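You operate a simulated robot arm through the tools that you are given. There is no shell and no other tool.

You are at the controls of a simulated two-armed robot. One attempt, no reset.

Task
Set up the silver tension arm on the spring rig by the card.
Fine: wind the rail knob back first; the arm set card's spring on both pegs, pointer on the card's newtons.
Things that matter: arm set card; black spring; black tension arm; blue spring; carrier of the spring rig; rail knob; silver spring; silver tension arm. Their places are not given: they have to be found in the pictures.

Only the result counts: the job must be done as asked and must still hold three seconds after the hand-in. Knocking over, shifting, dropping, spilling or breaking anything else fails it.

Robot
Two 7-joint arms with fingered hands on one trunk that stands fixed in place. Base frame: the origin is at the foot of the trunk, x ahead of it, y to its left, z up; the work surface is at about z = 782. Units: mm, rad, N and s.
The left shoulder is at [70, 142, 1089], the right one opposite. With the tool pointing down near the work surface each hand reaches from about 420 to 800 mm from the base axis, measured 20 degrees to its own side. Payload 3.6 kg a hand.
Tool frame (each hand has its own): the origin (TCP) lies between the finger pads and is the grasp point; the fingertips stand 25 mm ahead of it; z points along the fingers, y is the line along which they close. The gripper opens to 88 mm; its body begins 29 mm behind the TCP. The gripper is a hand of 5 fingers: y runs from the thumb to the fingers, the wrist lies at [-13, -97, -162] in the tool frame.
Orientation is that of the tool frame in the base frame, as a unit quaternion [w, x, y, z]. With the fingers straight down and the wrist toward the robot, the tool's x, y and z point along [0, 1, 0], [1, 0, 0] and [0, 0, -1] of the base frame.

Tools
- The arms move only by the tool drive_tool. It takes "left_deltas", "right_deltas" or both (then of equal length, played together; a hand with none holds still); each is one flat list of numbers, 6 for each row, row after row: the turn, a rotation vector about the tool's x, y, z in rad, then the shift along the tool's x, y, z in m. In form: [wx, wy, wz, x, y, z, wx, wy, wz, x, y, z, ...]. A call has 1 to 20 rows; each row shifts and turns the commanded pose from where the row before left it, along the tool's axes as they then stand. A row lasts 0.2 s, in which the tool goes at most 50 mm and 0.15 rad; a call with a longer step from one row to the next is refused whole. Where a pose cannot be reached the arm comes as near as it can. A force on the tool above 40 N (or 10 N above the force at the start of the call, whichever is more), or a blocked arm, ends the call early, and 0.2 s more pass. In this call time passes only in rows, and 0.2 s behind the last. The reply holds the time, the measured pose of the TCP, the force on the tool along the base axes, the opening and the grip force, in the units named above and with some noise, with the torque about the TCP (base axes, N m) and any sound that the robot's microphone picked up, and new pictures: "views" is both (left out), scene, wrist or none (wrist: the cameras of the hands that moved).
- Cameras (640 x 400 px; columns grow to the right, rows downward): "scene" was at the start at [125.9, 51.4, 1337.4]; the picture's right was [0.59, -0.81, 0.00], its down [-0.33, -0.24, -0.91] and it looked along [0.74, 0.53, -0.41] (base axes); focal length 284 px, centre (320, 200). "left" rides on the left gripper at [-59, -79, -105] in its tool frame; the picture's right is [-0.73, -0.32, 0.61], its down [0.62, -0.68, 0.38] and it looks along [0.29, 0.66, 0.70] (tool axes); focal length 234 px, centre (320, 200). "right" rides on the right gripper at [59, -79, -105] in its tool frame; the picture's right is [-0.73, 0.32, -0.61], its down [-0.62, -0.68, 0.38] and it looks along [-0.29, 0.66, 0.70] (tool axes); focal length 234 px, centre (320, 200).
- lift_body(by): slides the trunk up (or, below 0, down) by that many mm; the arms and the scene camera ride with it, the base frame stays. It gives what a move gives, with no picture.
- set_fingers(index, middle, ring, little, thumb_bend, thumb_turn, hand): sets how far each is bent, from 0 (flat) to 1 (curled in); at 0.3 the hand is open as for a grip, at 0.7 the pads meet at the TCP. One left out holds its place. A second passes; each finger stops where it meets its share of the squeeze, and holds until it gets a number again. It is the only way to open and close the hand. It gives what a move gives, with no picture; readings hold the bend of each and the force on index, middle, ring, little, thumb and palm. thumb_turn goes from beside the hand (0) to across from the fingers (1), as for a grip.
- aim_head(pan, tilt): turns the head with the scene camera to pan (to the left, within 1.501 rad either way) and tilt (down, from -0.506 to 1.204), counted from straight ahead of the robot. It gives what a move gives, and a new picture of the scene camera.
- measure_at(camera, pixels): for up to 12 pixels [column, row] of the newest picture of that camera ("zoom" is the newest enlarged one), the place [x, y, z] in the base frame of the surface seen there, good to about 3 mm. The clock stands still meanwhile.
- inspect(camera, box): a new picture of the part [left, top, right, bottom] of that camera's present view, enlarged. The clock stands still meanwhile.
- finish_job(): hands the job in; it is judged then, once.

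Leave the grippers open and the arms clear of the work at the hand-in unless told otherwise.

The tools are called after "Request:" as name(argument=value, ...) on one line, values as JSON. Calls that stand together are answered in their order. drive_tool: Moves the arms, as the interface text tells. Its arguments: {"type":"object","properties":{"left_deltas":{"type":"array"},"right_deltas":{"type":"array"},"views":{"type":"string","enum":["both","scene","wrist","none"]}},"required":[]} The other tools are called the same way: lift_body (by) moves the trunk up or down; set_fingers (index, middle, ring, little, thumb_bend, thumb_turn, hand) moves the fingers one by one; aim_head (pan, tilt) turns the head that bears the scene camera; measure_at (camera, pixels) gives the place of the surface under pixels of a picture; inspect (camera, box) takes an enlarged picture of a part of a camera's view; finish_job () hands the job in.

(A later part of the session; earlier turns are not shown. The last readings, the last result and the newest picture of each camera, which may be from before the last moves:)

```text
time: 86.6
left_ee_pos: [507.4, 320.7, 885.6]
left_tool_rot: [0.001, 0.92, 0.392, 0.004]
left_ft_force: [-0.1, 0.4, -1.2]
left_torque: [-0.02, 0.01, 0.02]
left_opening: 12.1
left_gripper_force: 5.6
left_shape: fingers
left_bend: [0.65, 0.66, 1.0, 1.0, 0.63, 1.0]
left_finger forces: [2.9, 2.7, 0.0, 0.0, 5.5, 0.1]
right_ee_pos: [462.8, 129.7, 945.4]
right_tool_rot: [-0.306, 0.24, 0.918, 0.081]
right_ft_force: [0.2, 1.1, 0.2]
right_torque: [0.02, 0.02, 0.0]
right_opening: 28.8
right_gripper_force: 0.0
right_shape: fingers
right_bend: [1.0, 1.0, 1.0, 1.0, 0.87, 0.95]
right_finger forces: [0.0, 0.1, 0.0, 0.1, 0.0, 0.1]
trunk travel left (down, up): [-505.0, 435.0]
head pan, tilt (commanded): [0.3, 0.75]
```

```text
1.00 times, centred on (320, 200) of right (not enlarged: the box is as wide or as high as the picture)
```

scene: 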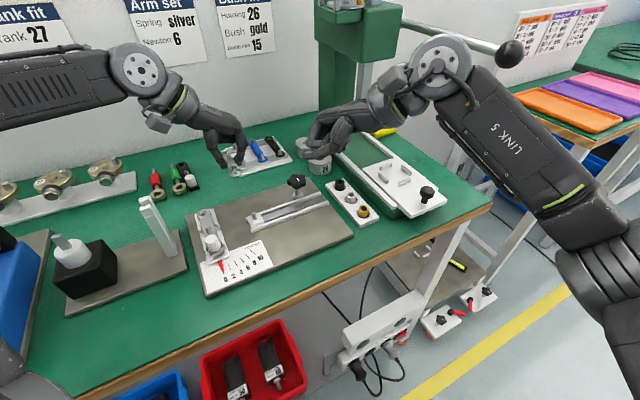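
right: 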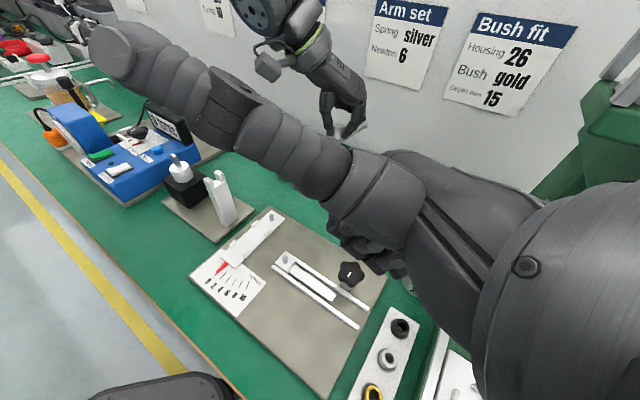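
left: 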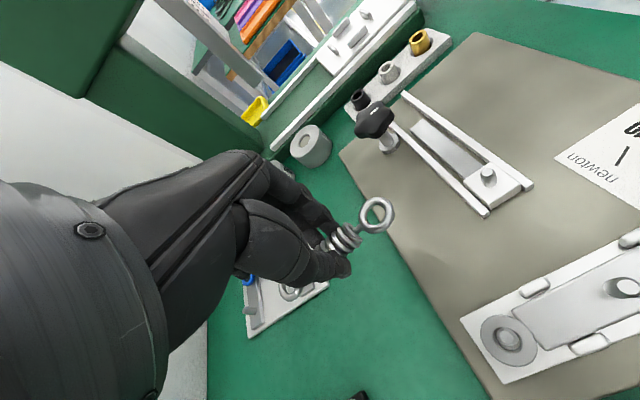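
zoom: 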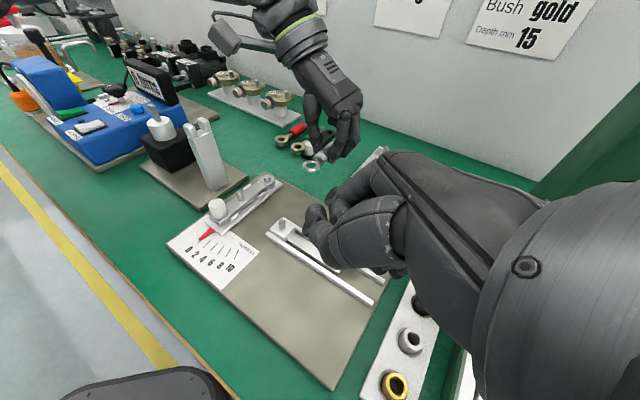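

Now I turn the left hand 87° counter-clockwise here, to line the spring up with arm peg and carrier peg.

Request:
drive_tool(left_deltas=[0, 0, -0.138, 0, 0, 0, 0, 0, -0.138, 0, 0, 0, 0, 0, -0.138, 0, 0, 0, 0, 0, -0.138, 0, 0, 0, 0, 0, -0.138, 0, 0, 0, 0, 0, -0.138, 0, 0, 0, 0, 0, -0.138, 0, 0, 0, 0, 0, -0.138, 0, 0, 0, 0, 0, -0.138, 0, 0, 0, 0, 0, -0.138, 0, 0, 0, 0, 0, -0.138, 0, 0, 0], views="both")

Request:
inspect(camera="right", box=[150, 80, 410, 280])

```text
time: 89.0
left_ee_pos: [509.4, 319.0, 886.4]
left_tool_rot: [0.003, 0.396, 0.918, 0.002]
left_ft_force: [-0.1, -0.3, -0.8]
left_torque: [0.0, 0.03, 0.0]
left_opening: 12.1
left_gripper_force: 5.9
left_shape: fingers
left_bend: [0.65, 0.66, 1.0, 1.0, 0.63, 1.0]
left_finger forces: [2.8, 2.6, 0.0, 0.0, 5.5, 0.0]
right_ee_pos: [464.1, 128.6, 944.7]
right_tool_rot: [-0.306, 0.24, 0.918, 0.08]
right_ft_force: [-0.6, 0.2, -0.3]
right_torque: [-0.02, -0.02, 0.01]
right_opening: 28.4
right_gripper_force: 0.1
right_shape: fingers
right_bend: [1.0, 1.0, 1.0, 1.0, 0.87, 0.95]
right_finger forces: [0.1, 0.1, 0.1, 0.0, 0.0, 0.0]
trunk travel left (down, up): [-505.0, 435.0]
head pan, tilt (commanded): [0.3, 0.75]
```

scene: 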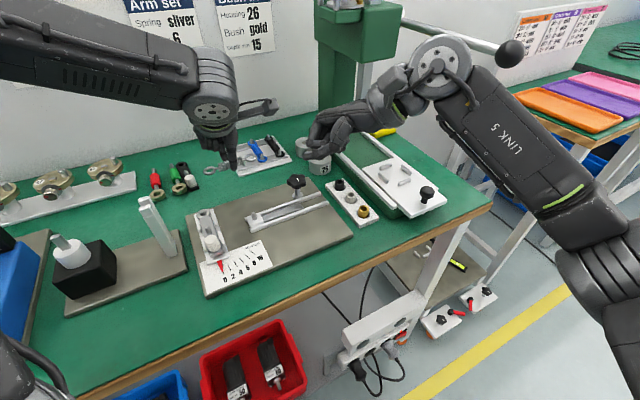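
left: 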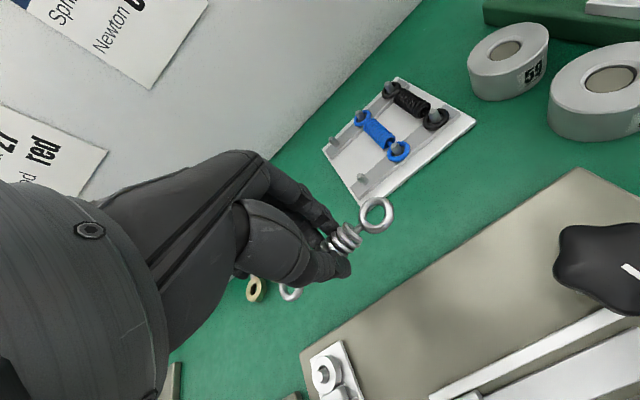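

```text
2.00 times, centred on (280, 180) of right
```

zoom: 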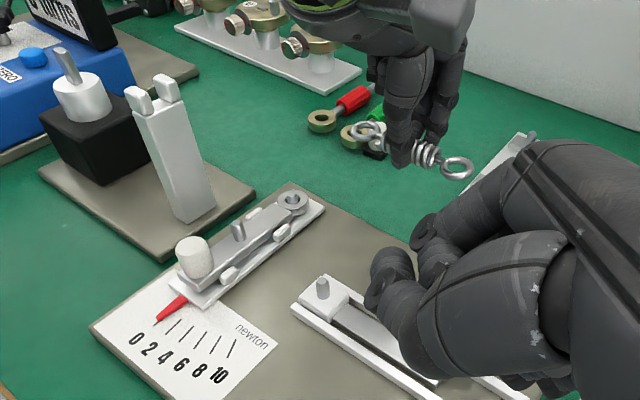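

The spring hangs between thumb and fingers, rings at zoom (367,135) and (457,168); arm peg (238,228), carrier peg (323,285). I measure ring rims to see whether the spring is level.

Request:
inspect(camera="right", box=[290, 130, 370, 180])

```text
8.00 times, centred on (330, 155) of right
```

zoom: 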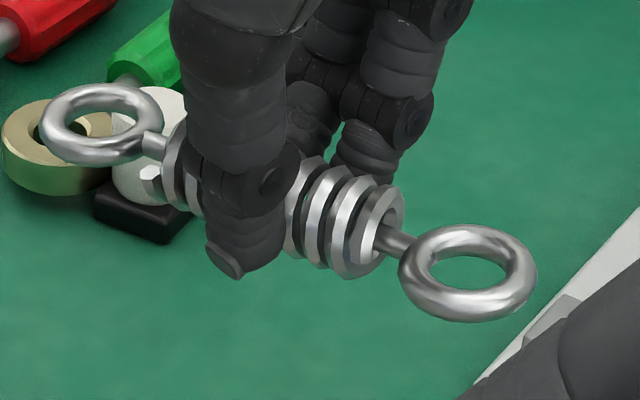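

Request:
measure_at(camera="zoom", pixels=[[52, 125], [100, 92], [145, 120], [95, 155], [412, 275], [467, 235], [525, 272], [465, 308], [345, 200], [155, 145], [395, 240]])

```text
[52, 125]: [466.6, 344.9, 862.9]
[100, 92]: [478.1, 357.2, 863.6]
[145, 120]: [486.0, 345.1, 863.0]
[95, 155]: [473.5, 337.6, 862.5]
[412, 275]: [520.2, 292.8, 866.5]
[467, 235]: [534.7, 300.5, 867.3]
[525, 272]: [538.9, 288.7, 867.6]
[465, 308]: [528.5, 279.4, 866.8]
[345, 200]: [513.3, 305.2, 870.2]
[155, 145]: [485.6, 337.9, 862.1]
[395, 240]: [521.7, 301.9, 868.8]
```

Arm-side ring centre (476.3,346.5,862), carrier-side ring centre (530,290,866): axis −46.5°, 78 mm, nearly level. Now the two pegs measured with the same camera.

Request:
inspect(camera="right", box=[220, 180, 300, 230])

Request:
measure_at(camera="zoom", pixels=[[150, 90], [154, 115], [490, 320], [491, 318], [495, 345], [148, 87], [156, 90], [483, 318], [498, 320], [260, 40], [100, 180], [330, 250]])

```text
8.00 times, centred on (260, 205) of right
```

zoom: 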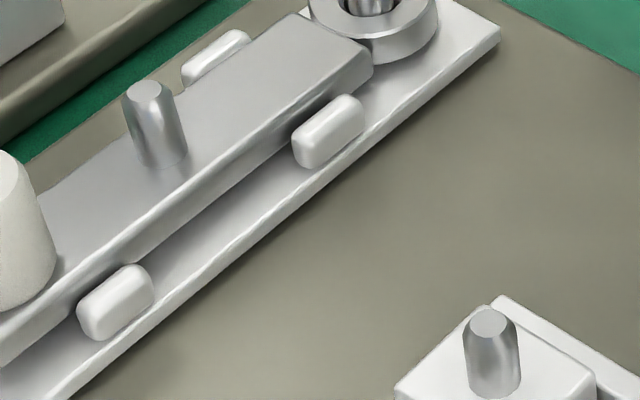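

```text
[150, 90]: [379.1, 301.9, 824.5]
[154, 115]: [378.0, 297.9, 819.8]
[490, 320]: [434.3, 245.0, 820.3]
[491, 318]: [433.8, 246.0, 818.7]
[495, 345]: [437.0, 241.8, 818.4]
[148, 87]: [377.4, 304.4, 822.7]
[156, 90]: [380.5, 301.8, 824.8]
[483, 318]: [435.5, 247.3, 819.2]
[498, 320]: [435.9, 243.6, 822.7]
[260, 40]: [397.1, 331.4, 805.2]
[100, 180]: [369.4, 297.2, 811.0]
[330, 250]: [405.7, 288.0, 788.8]
```

Shift needed: (−96.4, −46.1) mm puts both rings over the pegs (within about 2 mm). I move there at z 872 and check.

Request:
drive_tool(left_deltas=[0, 0, 0, 0.0109, -0.0339, 0.004, 0, 0, 0, 0.0109, -0.0339, 0.005, 0, 0, 0, 0.0109, -0.0339, 0.005], views="both")

Request:
inspect(camera="right", box=[190, 150, 330, 240])

```text
time: 89.8
left_ee_pos: [411.4, 275.7, 872.3]
left_tool_rot: [0.002, 0.397, 0.918, 0.002]
left_ft_force: [0.0, 0.1, -1.1]
left_torque: [0.02, -0.02, -0.01]
left_opening: 12.2
left_gripper_force: 5.0
left_shape: fingers
left_bend: [0.65, 0.66, 1.0, 1.0, 0.63, 1.0]
left_finger forces: [2.9, 2.6, 0.1, 0.1, 5.5, 0.1]
right_ee_pos: [463.3, 129.0, 945.7]
right_tool_rot: [-0.306, 0.24, 0.918, 0.08]
right_ft_force: [0.8, 0.5, 0.5]
right_torque: [-0.01, -0.03, 0.0]
right_opening: 28.6
right_gripper_force: 0.0
right_shape: fingers
right_bend: [1.0, 1.0, 1.0, 1.0, 0.87, 0.95]
right_finger forces: [0.1, 0.0, 0.1, 0.0, 0.0, 0.0]
trunk travel left (down, up): [-505.0, 435.0]
head pan, tilt (commanded): [0.3, 0.75]
```

scene: 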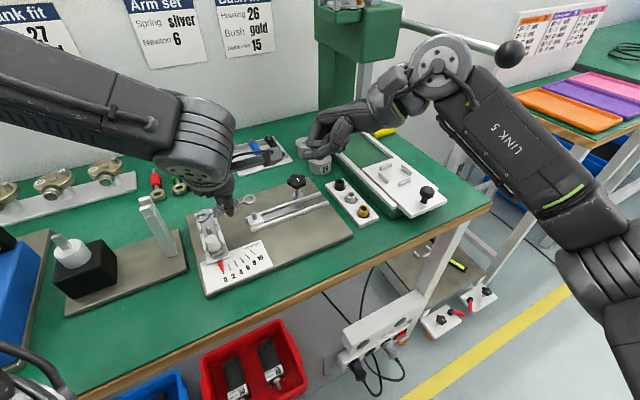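
left: 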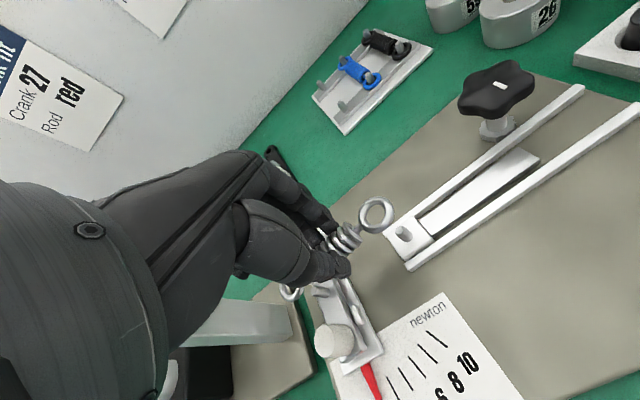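

```text
4.44 times, centred on (260, 195) of right
```

zoom: 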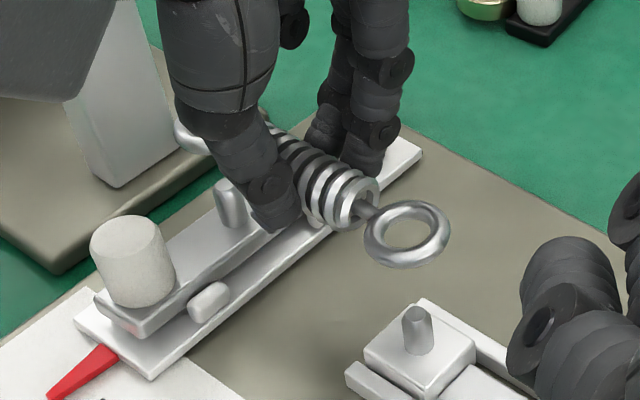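

Request:
measure_at(camera="zoom", pixels=[[370, 245], [415, 205], [445, 235], [400, 262], [416, 315], [420, 340], [180, 125], [232, 190], [228, 183], [200, 148]])

Request:
inspect(camera="left", box=[260, 180, 460, 320])

Request:
inspect(camera="scene", box=[170, 170, 290, 270])

```text
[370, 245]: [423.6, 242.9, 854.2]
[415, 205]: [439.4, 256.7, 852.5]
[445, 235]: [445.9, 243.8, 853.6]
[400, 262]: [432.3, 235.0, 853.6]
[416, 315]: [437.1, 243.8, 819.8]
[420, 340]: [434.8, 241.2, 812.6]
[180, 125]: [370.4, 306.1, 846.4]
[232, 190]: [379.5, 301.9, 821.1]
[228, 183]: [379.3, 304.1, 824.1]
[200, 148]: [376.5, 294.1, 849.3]
```

```text
2.86 times, centred on (360, 250) of left
```

zoom: 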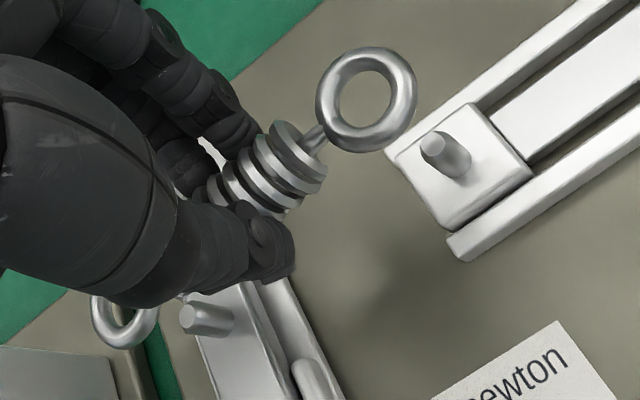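

```text
4.00 times, centred on (230, 220) of scene
```

zoom: 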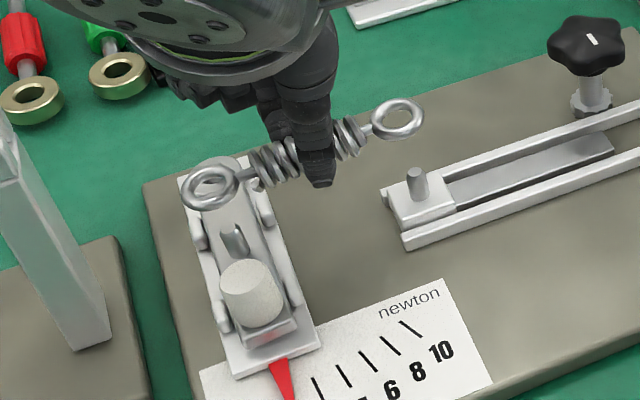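

Left and scene views show both rings and pegs. I measure rings and pegs in the scene view too.

Request:
inspect(camera="scene", box=[200, 185, 290, 245])

Request:
measure_at(camera="zoom", pixels=[[115, 168], [160, 140], [192, 165], [150, 205], [405, 70], [445, 42], [492, 68], [450, 95], [194, 240], [200, 262], [480, 153], [487, 178]])

```text
6.67 times, centred on (245, 215) of scene
```

zoom: 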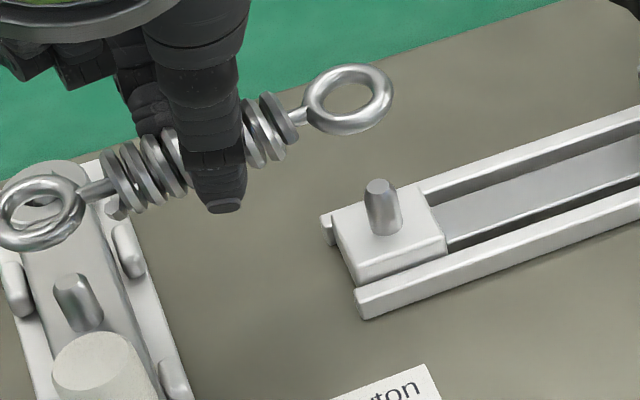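

```text
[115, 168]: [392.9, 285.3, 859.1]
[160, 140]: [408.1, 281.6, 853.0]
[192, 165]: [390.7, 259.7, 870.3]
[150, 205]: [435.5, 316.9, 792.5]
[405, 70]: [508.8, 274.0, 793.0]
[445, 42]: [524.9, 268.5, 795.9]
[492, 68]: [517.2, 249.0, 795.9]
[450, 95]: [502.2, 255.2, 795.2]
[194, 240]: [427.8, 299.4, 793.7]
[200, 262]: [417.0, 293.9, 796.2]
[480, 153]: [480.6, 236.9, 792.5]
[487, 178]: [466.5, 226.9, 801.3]
```

Request:
measure_at(camera="zoom", pixels=[[6, 218], [40, 183], [78, 208], [40, 245], [310, 105], [348, 70], [388, 92], [345, 127], [68, 282], [86, 318], [377, 187], [384, 225]])

```text
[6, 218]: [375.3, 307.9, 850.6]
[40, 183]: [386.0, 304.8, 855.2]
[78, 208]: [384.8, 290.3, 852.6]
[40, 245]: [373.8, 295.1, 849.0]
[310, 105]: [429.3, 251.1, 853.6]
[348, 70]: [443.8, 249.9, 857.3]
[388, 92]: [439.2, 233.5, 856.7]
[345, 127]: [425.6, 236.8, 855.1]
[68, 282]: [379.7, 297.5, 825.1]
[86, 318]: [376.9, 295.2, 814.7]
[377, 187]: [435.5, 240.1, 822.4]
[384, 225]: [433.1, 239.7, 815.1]
```

Scene view: rings at (380,299.5) and (434.5,242.8), pegs at (379.7,297.5) and (435.5,240.1): both need about −2.5 mm in y. I shift that and lower 17 mm to just above the peg tips.

Request:
drive_tool(left_deltas=[0, 0, 0, -0.0019, -0.0018, 0.006, 0, 0, 0, 0, 0, 0.006, 0, 0, 0, 0, 0, 0.005], views="none")

Request:
inspect(camera="right", box=[210, 160, 310, 230])

Request:
inspect(camera="scene", box=[195, 190, 285, 250])

Request:
inspect(camera="left", box=[260, 180, 440, 310])

```text
time: 90.6
left_ee_pos: [411.9, 272.3, 854.4]
left_tool_rot: [0.002, 0.397, 0.918, 0.0]
left_ft_force: [-0.5, -0.5, -0.5]
left_torque: [-0.04, 0.02, 0.01]
left_opening: 11.9
left_gripper_force: 5.4
left_shape: fingers
left_bend: [0.65, 0.66, 1.0, 1.0, 0.63, 1.0]
left_finger forces: [2.8, 2.7, 0.0, 0.0, 5.5, 0.0]
right_ee_pos: [462.8, 128.4, 943.6]
right_tool_rot: [-0.306, 0.241, 0.918, 0.08]
right_ft_force: [-0.5, 0.5, 1.1]
right_torque: [0.02, 0.0, 0.02]
right_opening: 28.8
right_gripper_force: 0.1
right_shape: fingers
right_bend: [1.0, 1.0, 1.0, 1.0, 0.87, 0.95]
right_finger forces: [0.1, 0.0, 0.1, 0.0, 0.0, 0.0]
trunk travel left (down, up): [-505.0, 435.0]
head pan, tilt (commanded): [0.3, 0.75]
```

```text
5.71 times, centred on (260, 195) of right
```

zoom: 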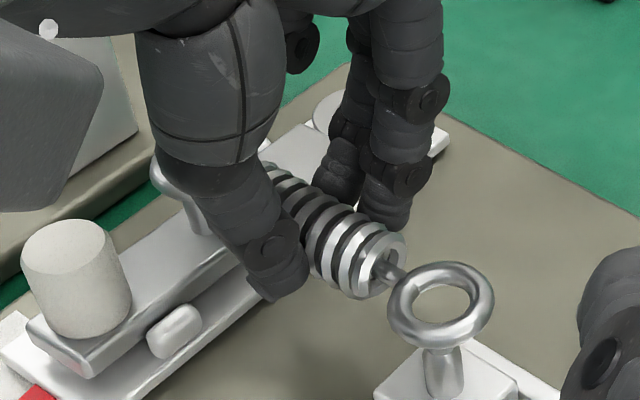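

```text
6.67 times, centred on (240, 220) of scene
```

zoom: 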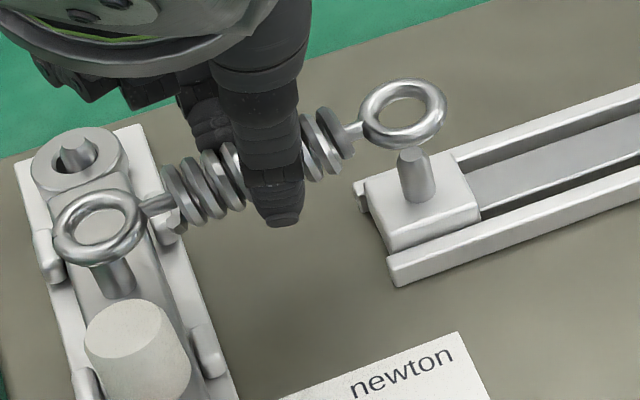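

```text
3.08 times, centred on (350, 245) of left
```

zoom: 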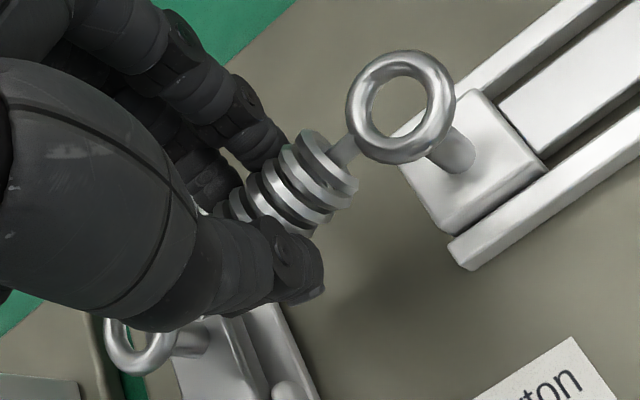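

The arm-side ring sits over its peg; the carrier-side ring is about 2-2.5 mm off (+x,+y). I turn the hand 0.05 rad clockwise, shift a bit, and lower 6 mm.

Request:
drive_tool(left_deltas=[0, 0, 0.05, -0.0003, -0.0007, 0, 0, 0, 0, 0, 0, 0.003, 0, 0, 0, 0, 0, 0.003], views="none")

Request:
inspect(camera="right", box=[210, 160, 310, 230])

Request:
inspect(camera="scene", box=[195, 190, 285, 250])

Request:
inspect(camera="left", box=[260, 180, 440, 310])

```text
time: 91.4
left_ee_pos: [411.2, 269.8, 847.4]
left_tool_rot: [0.001, 0.42, 0.907, 0.001]
left_ft_force: [0.2, 0.5, -0.5]
left_torque: [0.03, 0.0, -0.01]
left_opening: 12.2
left_gripper_force: 5.9
left_shape: fingers
left_bend: [0.65, 0.66, 1.0, 1.0, 0.63, 1.0]
left_finger forces: [2.8, 2.7, 0.0, 0.0, 5.5, 0.0]
right_ee_pos: [462.9, 128.1, 945.6]
right_tool_rot: [-0.307, 0.24, 0.918, 0.08]
right_ft_force: [-0.1, -0.4, 0.1]
right_torque: [-0.02, -0.02, -0.01]
right_opening: 28.5
right_gripper_force: 0.1
right_shape: fingers
right_bend: [1.0, 1.0, 1.0, 1.0, 0.87, 0.95]
right_finger forces: [0.1, 0.1, 0.0, 0.0, 0.0, 0.0]
trunk travel left (down, up): [-505.0, 435.0]
head pan, tilt (commanded): [0.3, 0.75]
```

```text
5.71 times, centred on (260, 195) of right
```

zoom: 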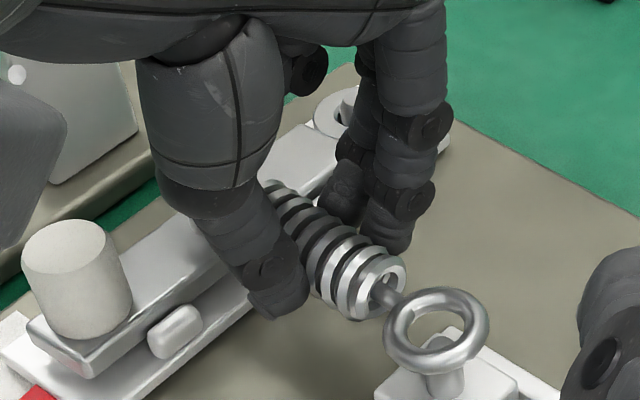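

```text
6.67 times, centred on (240, 220) of scene
```

zoom: 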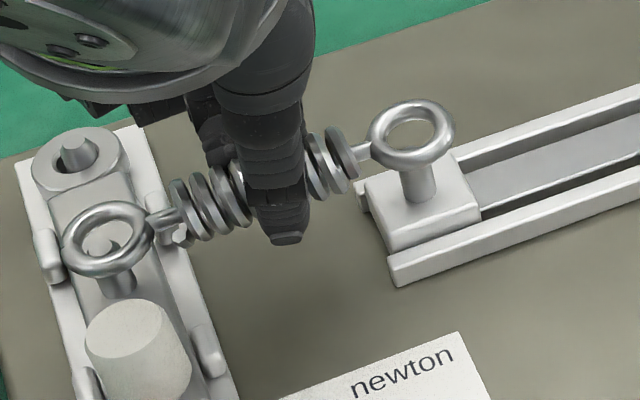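

```text
3.08 times, centred on (350, 245) of left
```

zoom: 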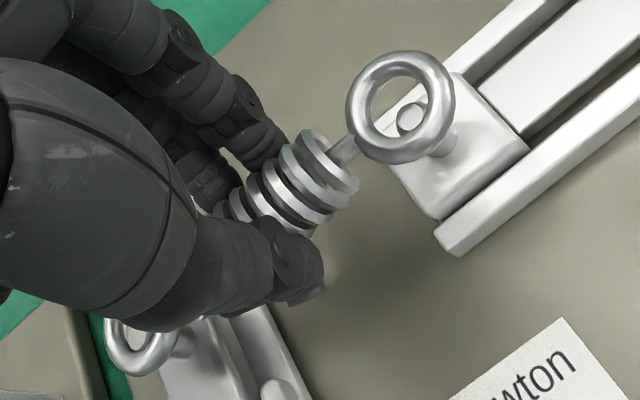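

Both peg tips now show inside the rings. I lower 8 mm more in small steps.

Request:
drive_tool(left_deltas=[0, 0, 0, 0, -0.0008, 0.0025, 0, 0, 0, 0, 0, 0.0025, 0, 0, 0, 0, 0, 0.0025], views="none")

Request:
inspect(camera="right", box=[210, 160, 310, 230])

Request:
inspect(camera="scene", box=[195, 190, 285, 250])

Request:
inspect(camera="left", box=[260, 180, 440, 310])

```text
time: 92.2
left_ee_pos: [411.8, 270.2, 839.9]
left_tool_rot: [0.002, 0.421, 0.907, 0.001]
left_ft_force: [-0.5, 0.1, 0.4]
left_torque: [0.0, 0.01, 0.02]
left_opening: 12.2
left_gripper_force: 5.0
left_shape: fingers
left_bend: [0.65, 0.66, 1.0, 1.0, 0.63, 1.0]
left_finger forces: [2.8, 2.8, 0.0, 0.1, 5.6, 0.0]
right_ee_pos: [464.4, 128.4, 946.6]
right_tool_rot: [-0.307, 0.239, 0.918, 0.081]
right_ft_force: [-0.6, -0.3, 0.5]
right_torque: [-0.03, 0.01, -0.01]
right_opening: 28.7
right_gripper_force: 0.1
right_shape: fingers
right_bend: [1.0, 1.0, 1.0, 1.0, 0.87, 0.95]
right_finger forces: [0.1, 0.1, 0.1, 0.1, 0.0, 0.0]
trunk travel left (down, up): [-505.0, 435.0]
head pan, tilt (commanded): [0.3, 0.75]
```

```text
5.71 times, centred on (260, 195) of right
```

zoom: 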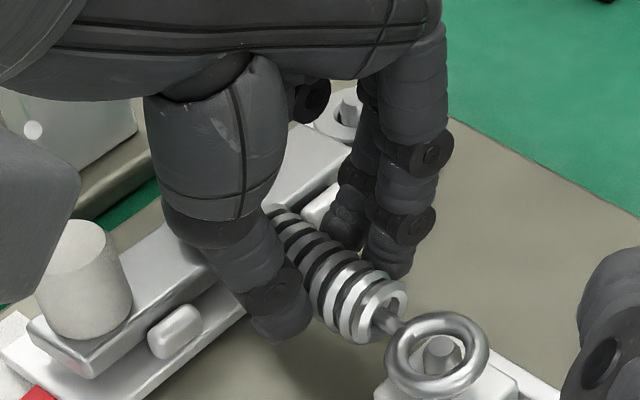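

```text
6.67 times, centred on (240, 220) of scene
```

zoom: 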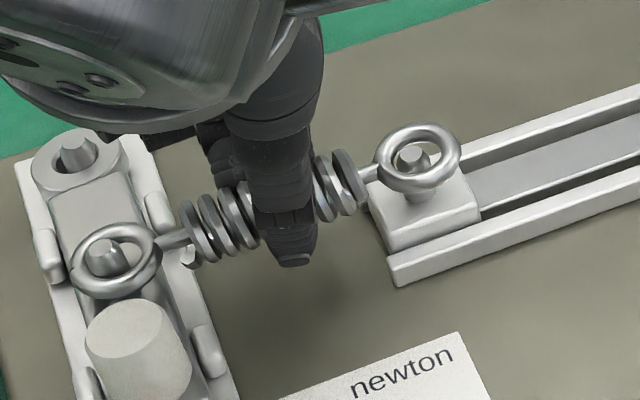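

```text
3.08 times, centred on (350, 245) of left
```

zoom: 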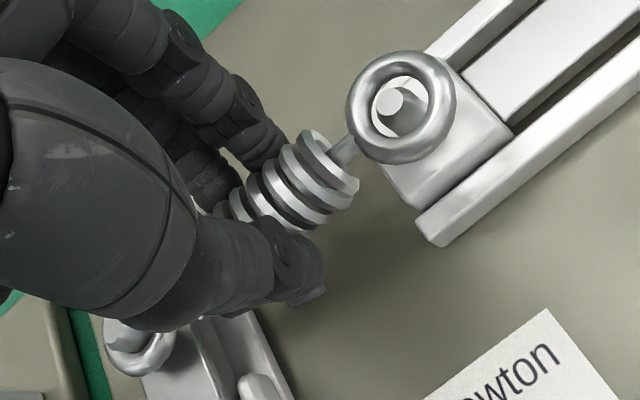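

Both pegs are through both rings. I lower 4 mm more and then open slightly.

Request:
drive_tool(left_deltas=[0, 0, 0, 0, 0, 0.002, 0, 0, 0, 0, 0, 0.002], views="none")

Request:
set_fingers(hand="left", index=0.56, middle=0.56, thumb_bend=0.56)

Request:
inspect(camera="right", box=[210, 160, 310, 230])

Request:
inspect(camera="scene", box=[195, 190, 285, 250])

```text
time: 92.8
left_ee_pos: [410.7, 269.6, 836.5]
left_tool_rot: [0.002, 0.421, 0.907, 0.0]
left_ft_force: [1.5, 0.8, -0.7]
left_torque: [0.01, -0.02, 0.01]
left_opening: 11.9
left_gripper_force: 5.9
left_shape: fingers
left_bend: [0.65, 0.66, 1.0, 1.0, 0.63, 1.0]
left_finger forces: [3.2, 2.7, 0.1, 0.0, 5.4, 0.0]
right_ee_pos: [463.5, 129.3, 946.1]
right_tool_rot: [-0.306, 0.24, 0.918, 0.078]
right_ft_force: [0.0, -0.4, -0.1]
right_torque: [0.0, 0.01, 0.01]
right_opening: 28.4
right_gripper_force: 0.0
right_shape: fingers
right_bend: [1.0, 1.0, 1.0, 1.0, 0.87, 0.95]
right_finger forces: [0.1, 0.1, 0.0, 0.0, 0.0, 0.0]
trunk travel left (down, up): [-505.0, 435.0]
head pan, tilt (commanded): [0.3, 0.75]
```

```text
time: 93.8
left_ee_pos: [412.4, 270.0, 836.9]
left_tool_rot: [0.002, 0.42, 0.908, 0.0]
left_ft_force: [-0.5, -0.4, 0.2]
left_torque: [-0.02, -0.01, 0.02]
left_opening: 27.9
left_gripper_force: 0.0
left_shape: fingers
left_bend: [0.56, 0.56, 1.0, 1.0, 0.56, 1.0]
left_finger forces: [0.1, 0.0, 0.0, 0.0, 0.0, 0.0]
right_ee_pos: [463.9, 128.2, 945.1]
right_tool_rot: [-0.306, 0.239, 0.918, 0.079]
right_ft_force: [-0.1, 0.6, -0.9]
right_torque: [-0.01, 0.01, 0.0]
right_opening: 28.8
right_gripper_force: 0.1
right_shape: fingers
right_bend: [1.0, 1.0, 1.0, 1.0, 0.87, 0.95]
right_finger forces: [0.0, 0.0, 0.0, 0.1, 0.0, 0.0]
trunk travel left (down, up): [-505.0, 435.0]
head pan, tilt (commanded): [0.3, 0.75]
```

```text
5.71 times, centred on (260, 195) of right
```

zoom: 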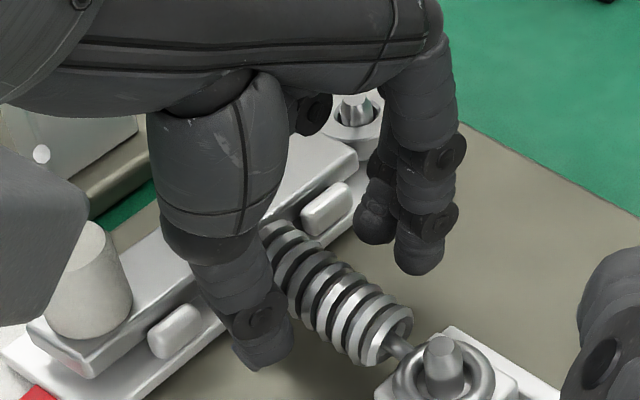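

```text
6.67 times, centred on (240, 220) of scene
```

zoom: 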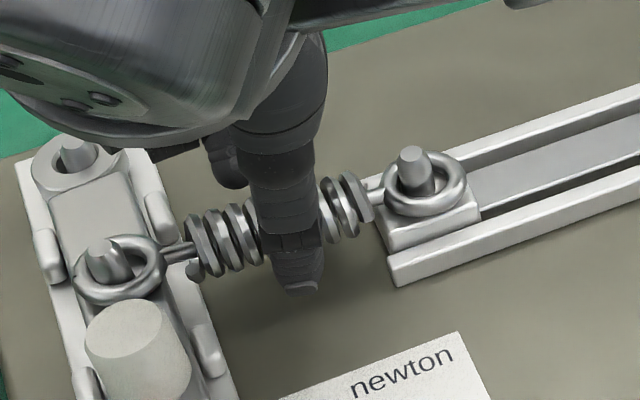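

The spring now sits on both pegs. I lift the open hand straight up 60 mm, then back off toward the left-rear, and look.

Request:
drive_tool(left_deltas=[0, 0, 0, 0, 0, -0.005, 0, 0, 0, 0, 0, -0.01, 0, 0, 0, 0, 0, -0.02, 0, 0, 0, 0, 0, -0.03, 0, 0, 0, 0, 0, -0.03], views="both")

Request:
inspect(camera="right", box=[180, 150, 340, 250])

Request:
inspect(camera="scene", box=[180, 170, 340, 290])

```text
time: 95.0
left_ee_pos: [409.2, 270.9, 931.3]
left_tool_rot: [0.002, 0.42, 0.907, 0.001]
left_ft_force: [-0.1, -0.8, 0.2]
left_torque: [0.02, 0.01, -0.01]
left_opening: 28.0
left_gripper_force: 0.1
left_shape: fingers
left_bend: [0.56, 0.56, 1.0, 1.0, 0.56, 1.0]
left_finger forces: [0.0, 0.1, 0.0, 0.0, 0.0, 0.0]
right_ee_pos: [462.6, 127.9, 945.7]
right_tool_rot: [-0.306, 0.24, 0.918, 0.08]
right_ft_force: [-0.2, -0.2, -0.2]
right_torque: [0.03, -0.01, 0.01]
right_opening: 28.9
right_gripper_force: 0.0
right_shape: fingers
right_bend: [1.0, 1.0, 1.0, 1.0, 0.87, 0.95]
right_finger forces: [0.0, 0.0, 0.0, 0.0, 0.1, 0.1]
trunk travel left (down, up): [-505.0, 435.0]
head pan, tilt (commanded): [0.3, 0.75]
```

scene: 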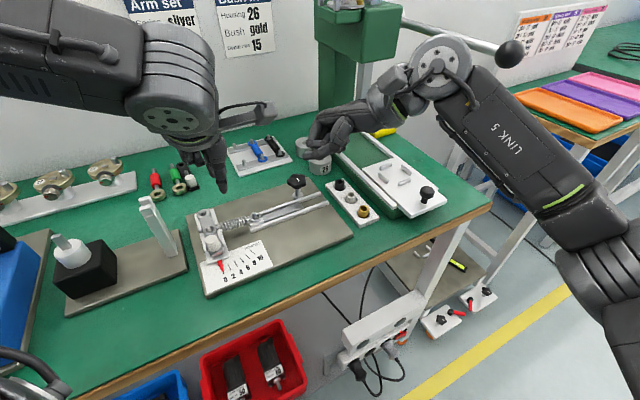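
left: 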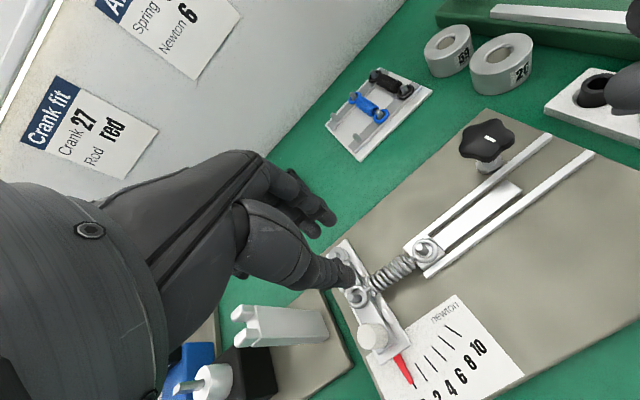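

```text
4.00 times, centred on (260, 200) of right
```

zoom: 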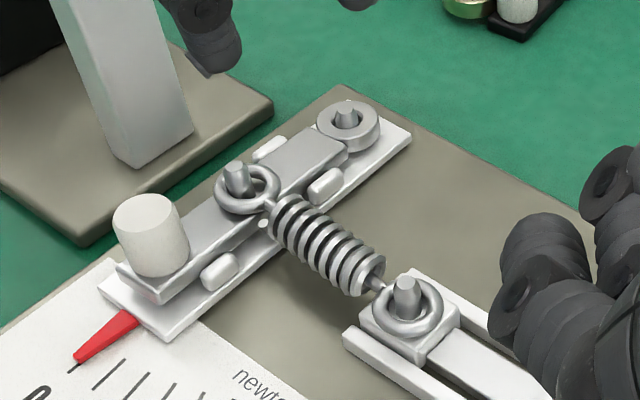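

```text
3.33 times, centred on (260, 230) of scene
```

zoom: 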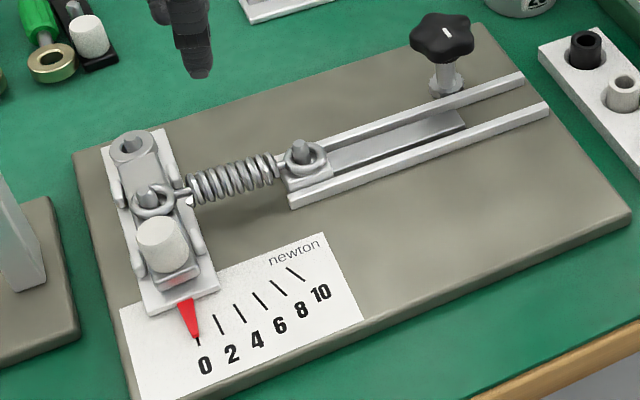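

The spring hangs on both pegs and the pointer is at 0. Next I tension with the knob using the left hand; the right hand must leave the space first. I move it back to the right and up.

Request:
drive_tool(right_deltas=[0, 0, 0, -0.0029, -0.0388, -0.0172, 0, 0, 0, -0.0029, -0.0388, -0.0172, 0, 0, 0, -0.0029, -0.0388, -0.0172, 0, 0, 0, -0.0029, -0.0388, -0.0172, 0, 0, 0, -0.0029, -0.0388, -0.0172, 0, 0, 0, -0.0029, -0.0388, -0.0172], views="both")

```text
time: 96.4
left_ee_pos: [409.6, 270.4, 931.7]
left_tool_rot: [0.003, 0.419, 0.908, 0.001]
left_ft_force: [0.0, 0.1, -0.1]
left_torque: [0.01, 0.0, 0.01]
left_opening: 28.2
left_gripper_force: 0.0
left_shape: fingers
left_bend: [0.56, 0.56, 1.0, 1.0, 0.56, 1.0]
left_finger forces: [0.0, 0.0, 0.1, 0.0, 0.0, 0.1]
right_ee_pos: [414.7, -112.6, 1017.6]
right_tool_rot: [-0.306, 0.239, 0.918, 0.081]
right_ft_force: [0.1, -0.6, -0.9]
right_torque: [0.03, -0.01, 0.02]
right_opening: 28.5
right_gripper_force: 0.0
right_shape: fingers
right_bend: [1.0, 1.0, 1.0, 1.0, 0.87, 0.96]
right_finger forces: [0.0, 0.0, 0.0, 0.0, 0.1, 0.1]
trunk travel left (down, up): [-505.0, 435.0]
head pan, tilt (commanded): [0.3, 0.75]
```

scene: 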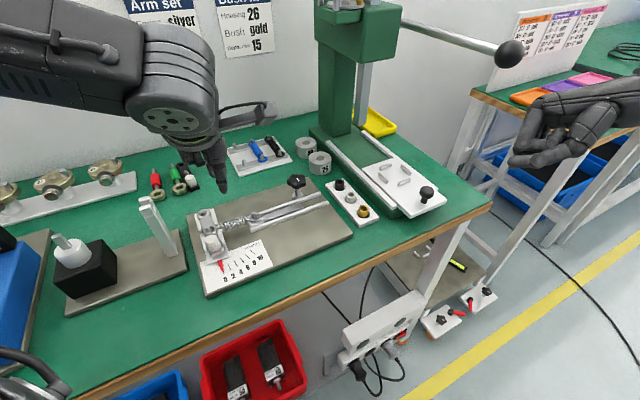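
right: 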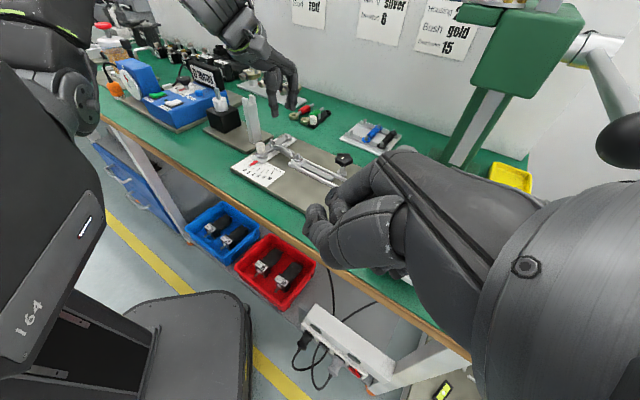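

The view stays clear. Now I open index, middle and thumb wide, move the left hand over the knob (527,193), and turn it clockwise to yaw −69° for a long counter-clockwise stroke.

Request:
set_fingers(hand="left", index=0.3, middle=0.3, thumb_bend=0.3)

Request:
drive_tool(left_deltas=[0, 0, 0, -0.0337, 0.0099, 0.003, 0, 0, 0, -0.0337, 0.0099, 0.003, 0, 0, 0, -0.0337, 0.0099, 0.003, 0, 0, 0, -0.0337, 0.0099, 0.003, 0, 0, 0.147, 0, 0, 0, 0, 0, 0.147, 0, 0, 0, 0, 0, 0.147, 0, 0, 0, 0, 0, 0.147, 0, 0, 0, 0, 0, 0.147, 0, 0, 0, 0, 0, 0.147, 0, 0, 0, 0, 0, 0.147, 0, 0, 0, 0, 0, 0.147, 0, 0, 0, 0, 0, 0.147, 0, 0, 0, 0, 0, 0.147, 0, 0, 0, 0, 0, 0.147, 0, 0, 0, 0, 0, 0.147, 0, 0, 0, 0, 0, 0.147, 0, 0, 0], views="both")

```text
time: 97.4
left_ee_pos: [410.0, 270.1, 930.1]
left_tool_rot: [0.002, 0.42, 0.908, 0.0]
left_ft_force: [0.4, 0.0, -0.4]
left_torque: [0.03, -0.01, -0.02]
left_opening: 84.3
left_gripper_force: 0.1
left_shape: fingers
left_bend: [0.3, 0.3, 1.0, 1.0, 0.3, 0.98]
left_finger forces: [0.1, 0.1, 0.0, 0.0, 0.0, 0.0]
right_ee_pos: [415.6, -111.9, 1017.7]
right_tool_rot: [-0.306, 0.241, 0.918, 0.08]
right_ft_force: [-0.5, 0.2, 1.0]
right_torque: [-0.01, 0.0, 0.0]
right_opening: 28.6
right_gripper_force: 0.1
right_shape: fingers
right_bend: [1.0, 1.0, 1.0, 1.0, 0.87, 0.96]
right_finger forces: [0.0, 0.1, 0.1, 0.1, 0.0, 0.0]
trunk travel left (down, up): [-505.0, 435.0]
head pan, tilt (commanded): [0.3, 0.75]
```

```text
time: 101.0
left_ee_pos: [528.5, 194.0, 920.0]
left_tool_rot: [0.001, 0.983, 0.181, 0.003]
left_ft_force: [0.1, -0.7, -0.4]
left_torque: [0.02, -0.02, -0.02]
left_opening: 84.5
left_gripper_force: 0.1
left_shape: fingers
left_bend: [0.3, 0.3, 1.0, 1.0, 0.3, 0.98]
left_finger forces: [0.0, 0.1, 0.0, 0.1, 0.0, 0.1]
right_ee_pos: [416.4, -112.1, 1016.0]
right_tool_rot: [-0.305, 0.239, 0.918, 0.08]
right_ft_force: [-0.4, -0.6, 0.0]
right_torque: [0.05, 0.0, 0.0]
right_opening: 28.5
right_gripper_force: 0.0
right_shape: fingers
right_bend: [1.0, 1.0, 1.0, 1.0, 0.87, 0.96]
right_finger forces: [0.1, 0.0, 0.0, 0.0, 0.0, 0.0]
trunk travel left (down, up): [-505.0, 435.0]
head pan, tilt (commanded): [0.3, 0.75]
```

scene: 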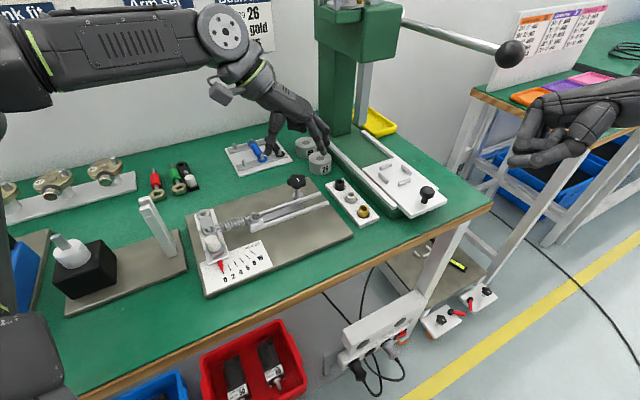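
left: 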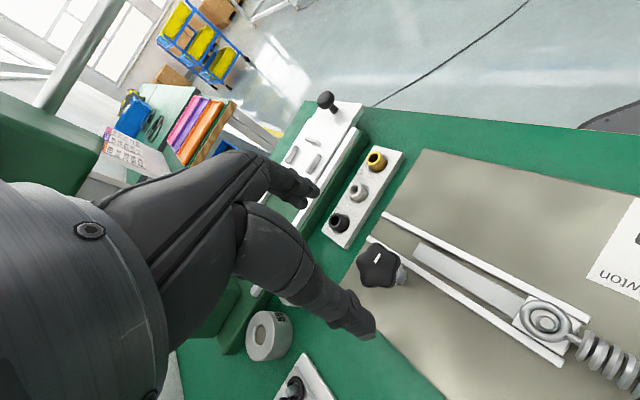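

Request:
inspect(camera="left", box=[320, 220, 440, 300])

Request:
measure_at(camera="left", pixels=[[380, 266], [366, 262], [380, 254], [392, 266], [380, 282], [372, 276], [376, 260]])

```text
5.00 times, centred on (380, 260) of left
```

zoom: 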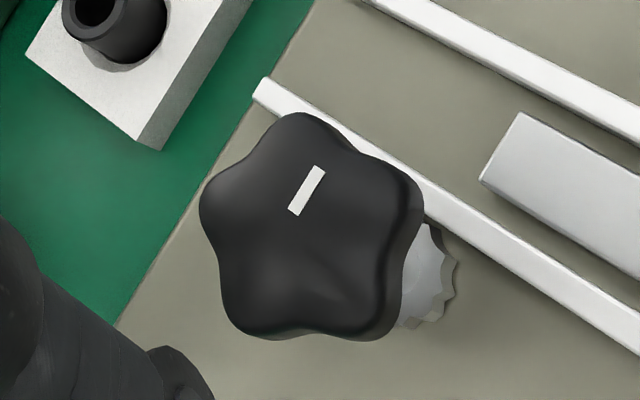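

```text
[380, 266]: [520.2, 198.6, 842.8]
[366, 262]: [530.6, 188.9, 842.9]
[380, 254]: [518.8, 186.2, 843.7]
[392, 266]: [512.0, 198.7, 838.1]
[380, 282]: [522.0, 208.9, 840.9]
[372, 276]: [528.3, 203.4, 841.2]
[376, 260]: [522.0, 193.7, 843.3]
```

The knob sits at tool offset (−3,−6), near the natural grip centre. I shift 2 mm and lower 82 mm around the knob.

Request:
drive_tool(left_deltas=[0, 0, 0, -0.002, -0.0015, 0.025, 0, 0, 0, 0, 0, 0.025, 0, 0, 0, 0, 0, 0.02, 0, 0, 0, 0, 0, 0.012], views="both")

Request:
set_fingers(hand="left", index=0.7, middle=0.7, thumb_bend=0.7)

Request:
inspect(camera="scene", box=[180, 170, 360, 300])

```text
time: 102.0
left_ee_pos: [527.0, 193.2, 837.5]
left_tool_rot: [-0.001, 0.983, 0.182, 0.003]
left_ft_force: [0.1, 0.3, -0.1]
left_torque: [0.0, 0.01, -0.02]
left_opening: 84.3
left_gripper_force: 0.1
left_shape: fingers
left_bend: [0.3, 0.3, 1.0, 1.0, 0.3, 0.98]
left_finger forces: [0.1, 0.1, 0.0, 0.0, 0.1, 0.0]
right_ee_pos: [415.1, -110.6, 1016.9]
right_tool_rot: [-0.307, 0.24, 0.918, 0.08]
right_ft_force: [-0.2, -0.2, 0.1]
right_torque: [0.0, 0.02, -0.02]
right_opening: 28.4
right_gripper_force: 0.0
right_shape: fingers
right_bend: [1.0, 1.0, 1.0, 1.0, 0.87, 0.96]
right_finger forces: [0.0, 0.0, 0.0, 0.1, 0.0, 0.0]
trunk travel left (down, up): [-505.0, 435.0]
head pan, tilt (commanded): [0.3, 0.75]
```

scene: 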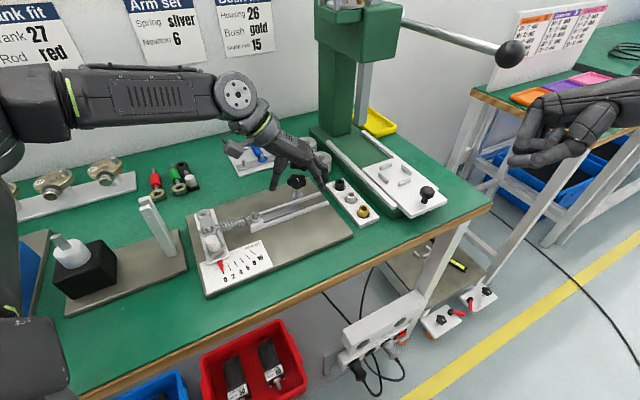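
left: 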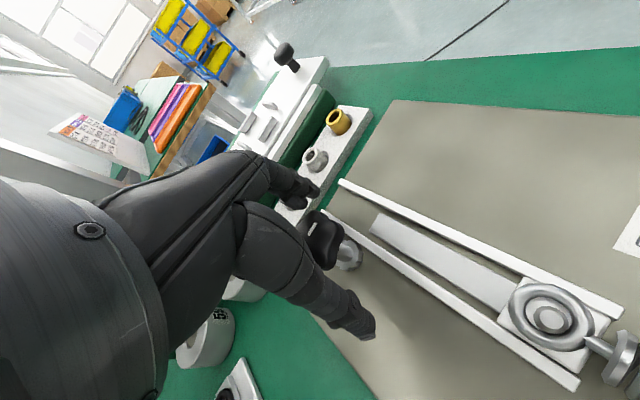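

```text
time: 103.0
left_ee_pos: [527.7, 193.1, 837.5]
left_tool_rot: [0.002, 0.983, 0.182, 0.002]
left_ft_force: [-1.1, 2.2, -3.8]
left_torque: [-0.04, 0.01, 0.03]
left_opening: 21.6
left_gripper_force: 10.2
left_shape: fingers
left_bend: [0.6, 0.68, 1.0, 1.0, 0.6, 1.0]
left_finger forces: [7.0, 1.9, 0.0, 0.1, 11.3, 0.1]
right_ee_pos: [417.3, -110.7, 1017.6]
right_tool_rot: [-0.306, 0.24, 0.918, 0.08]
right_ft_force: [0.0, 0.3, 0.2]
right_torque: [0.02, 0.01, -0.03]
right_opening: 28.8
right_gripper_force: 0.0
right_shape: fingers
right_bend: [1.0, 1.0, 1.0, 1.0, 0.87, 0.96]
right_finger forces: [0.1, 0.0, 0.0, 0.0, 0.0, 0.0]
trunk travel left (down, up): [-505.0, 435.0]
head pan, tilt (commanded): [0.3, 0.75]
```

```text
3.08 times, centred on (270, 235) of scene
```

zoom: 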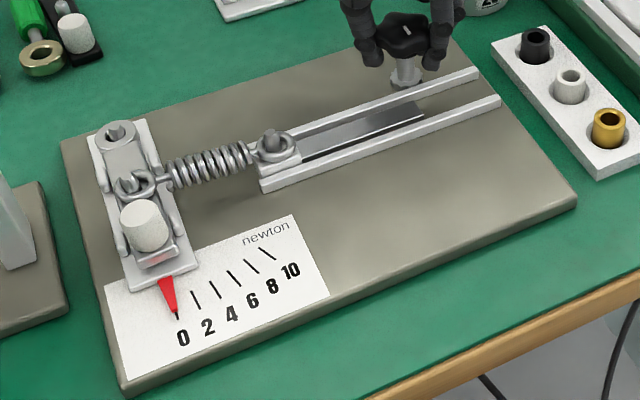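

The knob is gripped. I turn it counter-clockwise 0.5 rad and watch carrier, spring and pointer.

Request:
drive_tool(left_deltas=[0, 0, -0.1, 0, 0, 0, 0, 0, -0.1, 0, 0, 0, 0, 0, -0.1, 0, 0, 0, 0, 0, -0.1, 0, 0, 0, 0, 0, -0.1, 0, 0, 0], views="none")

Request:
inspect(camera="scene", box=[180, 170, 360, 300])

```text
time: 104.2
left_ee_pos: [525.5, 193.8, 838.0]
left_tool_rot: [0.0, 0.908, 0.419, 0.003]
left_ft_force: [-3.2, -1.0, -5.2]
left_torque: [-0.04, -0.02, -0.1]
left_opening: 22.2
left_gripper_force: 11.1
left_shape: fingers
left_bend: [0.61, 0.68, 1.0, 1.0, 0.6, 1.0]
left_finger forces: [8.7, 2.5, 0.1, 0.0, 11.1, 0.0]
right_ee_pos: [416.3, -111.6, 1017.2]
right_tool_rot: [-0.306, 0.24, 0.918, 0.079]
right_ft_force: [-0.1, 0.2, 0.2]
right_torque: [0.04, -0.01, -0.01]
right_opening: 28.3
right_gripper_force: 0.0
right_shape: fingers
right_bend: [1.0, 1.0, 1.0, 1.0, 0.87, 0.96]
right_finger forces: [0.0, 0.0, 0.1, 0.0, 0.0, 0.1]
trunk travel left (down, up): [-505.0, 435.0]
head pan, tilt (commanded): [0.3, 0.75]
```

```text
3.08 times, centred on (270, 235) of scene
```

zoom: 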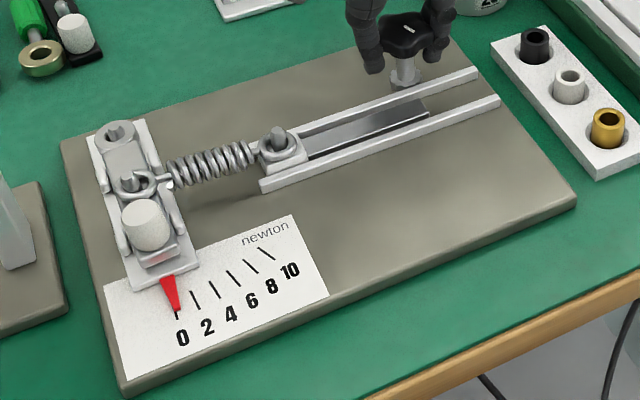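

The carrier moved right and the pointer starts to move. I continue 0.6 rad.

Request:
drive_tool(left_deltas=[0, 0, -0.1, 0, 0, 0, 0, 0, -0.1, 0, 0, 0, 0, 0, -0.1, 0, 0, 0, 0, 0, -0.1, 0, 0, 0, 0, 0, -0.1, 0, 0, 0, 0, 0, -0.1, 0, 0, 0], views="none")

Request:
inspect(camera="scene", box=[180, 170, 360, 300])

```text
time: 105.6
left_ee_pos: [526.8, 192.9, 838.5]
left_tool_rot: [0.001, 0.743, 0.669, 0.001]
left_ft_force: [0.8, -2.6, -3.9]
left_torque: [-0.02, -0.09, -0.1]
left_opening: 22.4
left_gripper_force: 10.5
left_shape: fingers
left_bend: [0.61, 0.67, 1.0, 1.0, 0.6, 1.0]
left_finger forces: [9.6, 2.6, 0.0, 0.1, 9.7, 0.2]
right_ee_pos: [415.6, -112.5, 1016.8]
right_tool_rot: [-0.306, 0.239, 0.918, 0.081]
right_ft_force: [0.4, -0.6, 0.5]
right_torque: [-0.02, 0.01, -0.03]
right_opening: 28.8
right_gripper_force: 0.1
right_shape: fingers
right_bend: [1.0, 1.0, 1.0, 1.0, 0.87, 0.96]
right_finger forces: [0.0, 0.0, 0.0, 0.0, 0.1, 0.0]
trunk travel left (down, up): [-505.0, 435.0]
head pan, tilt (commanded): [0.3, 0.75]
```

```text
3.08 times, centred on (270, 235) of scene
```

zoom: 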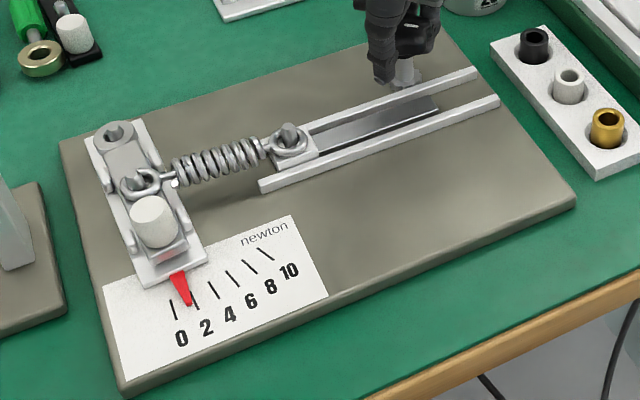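

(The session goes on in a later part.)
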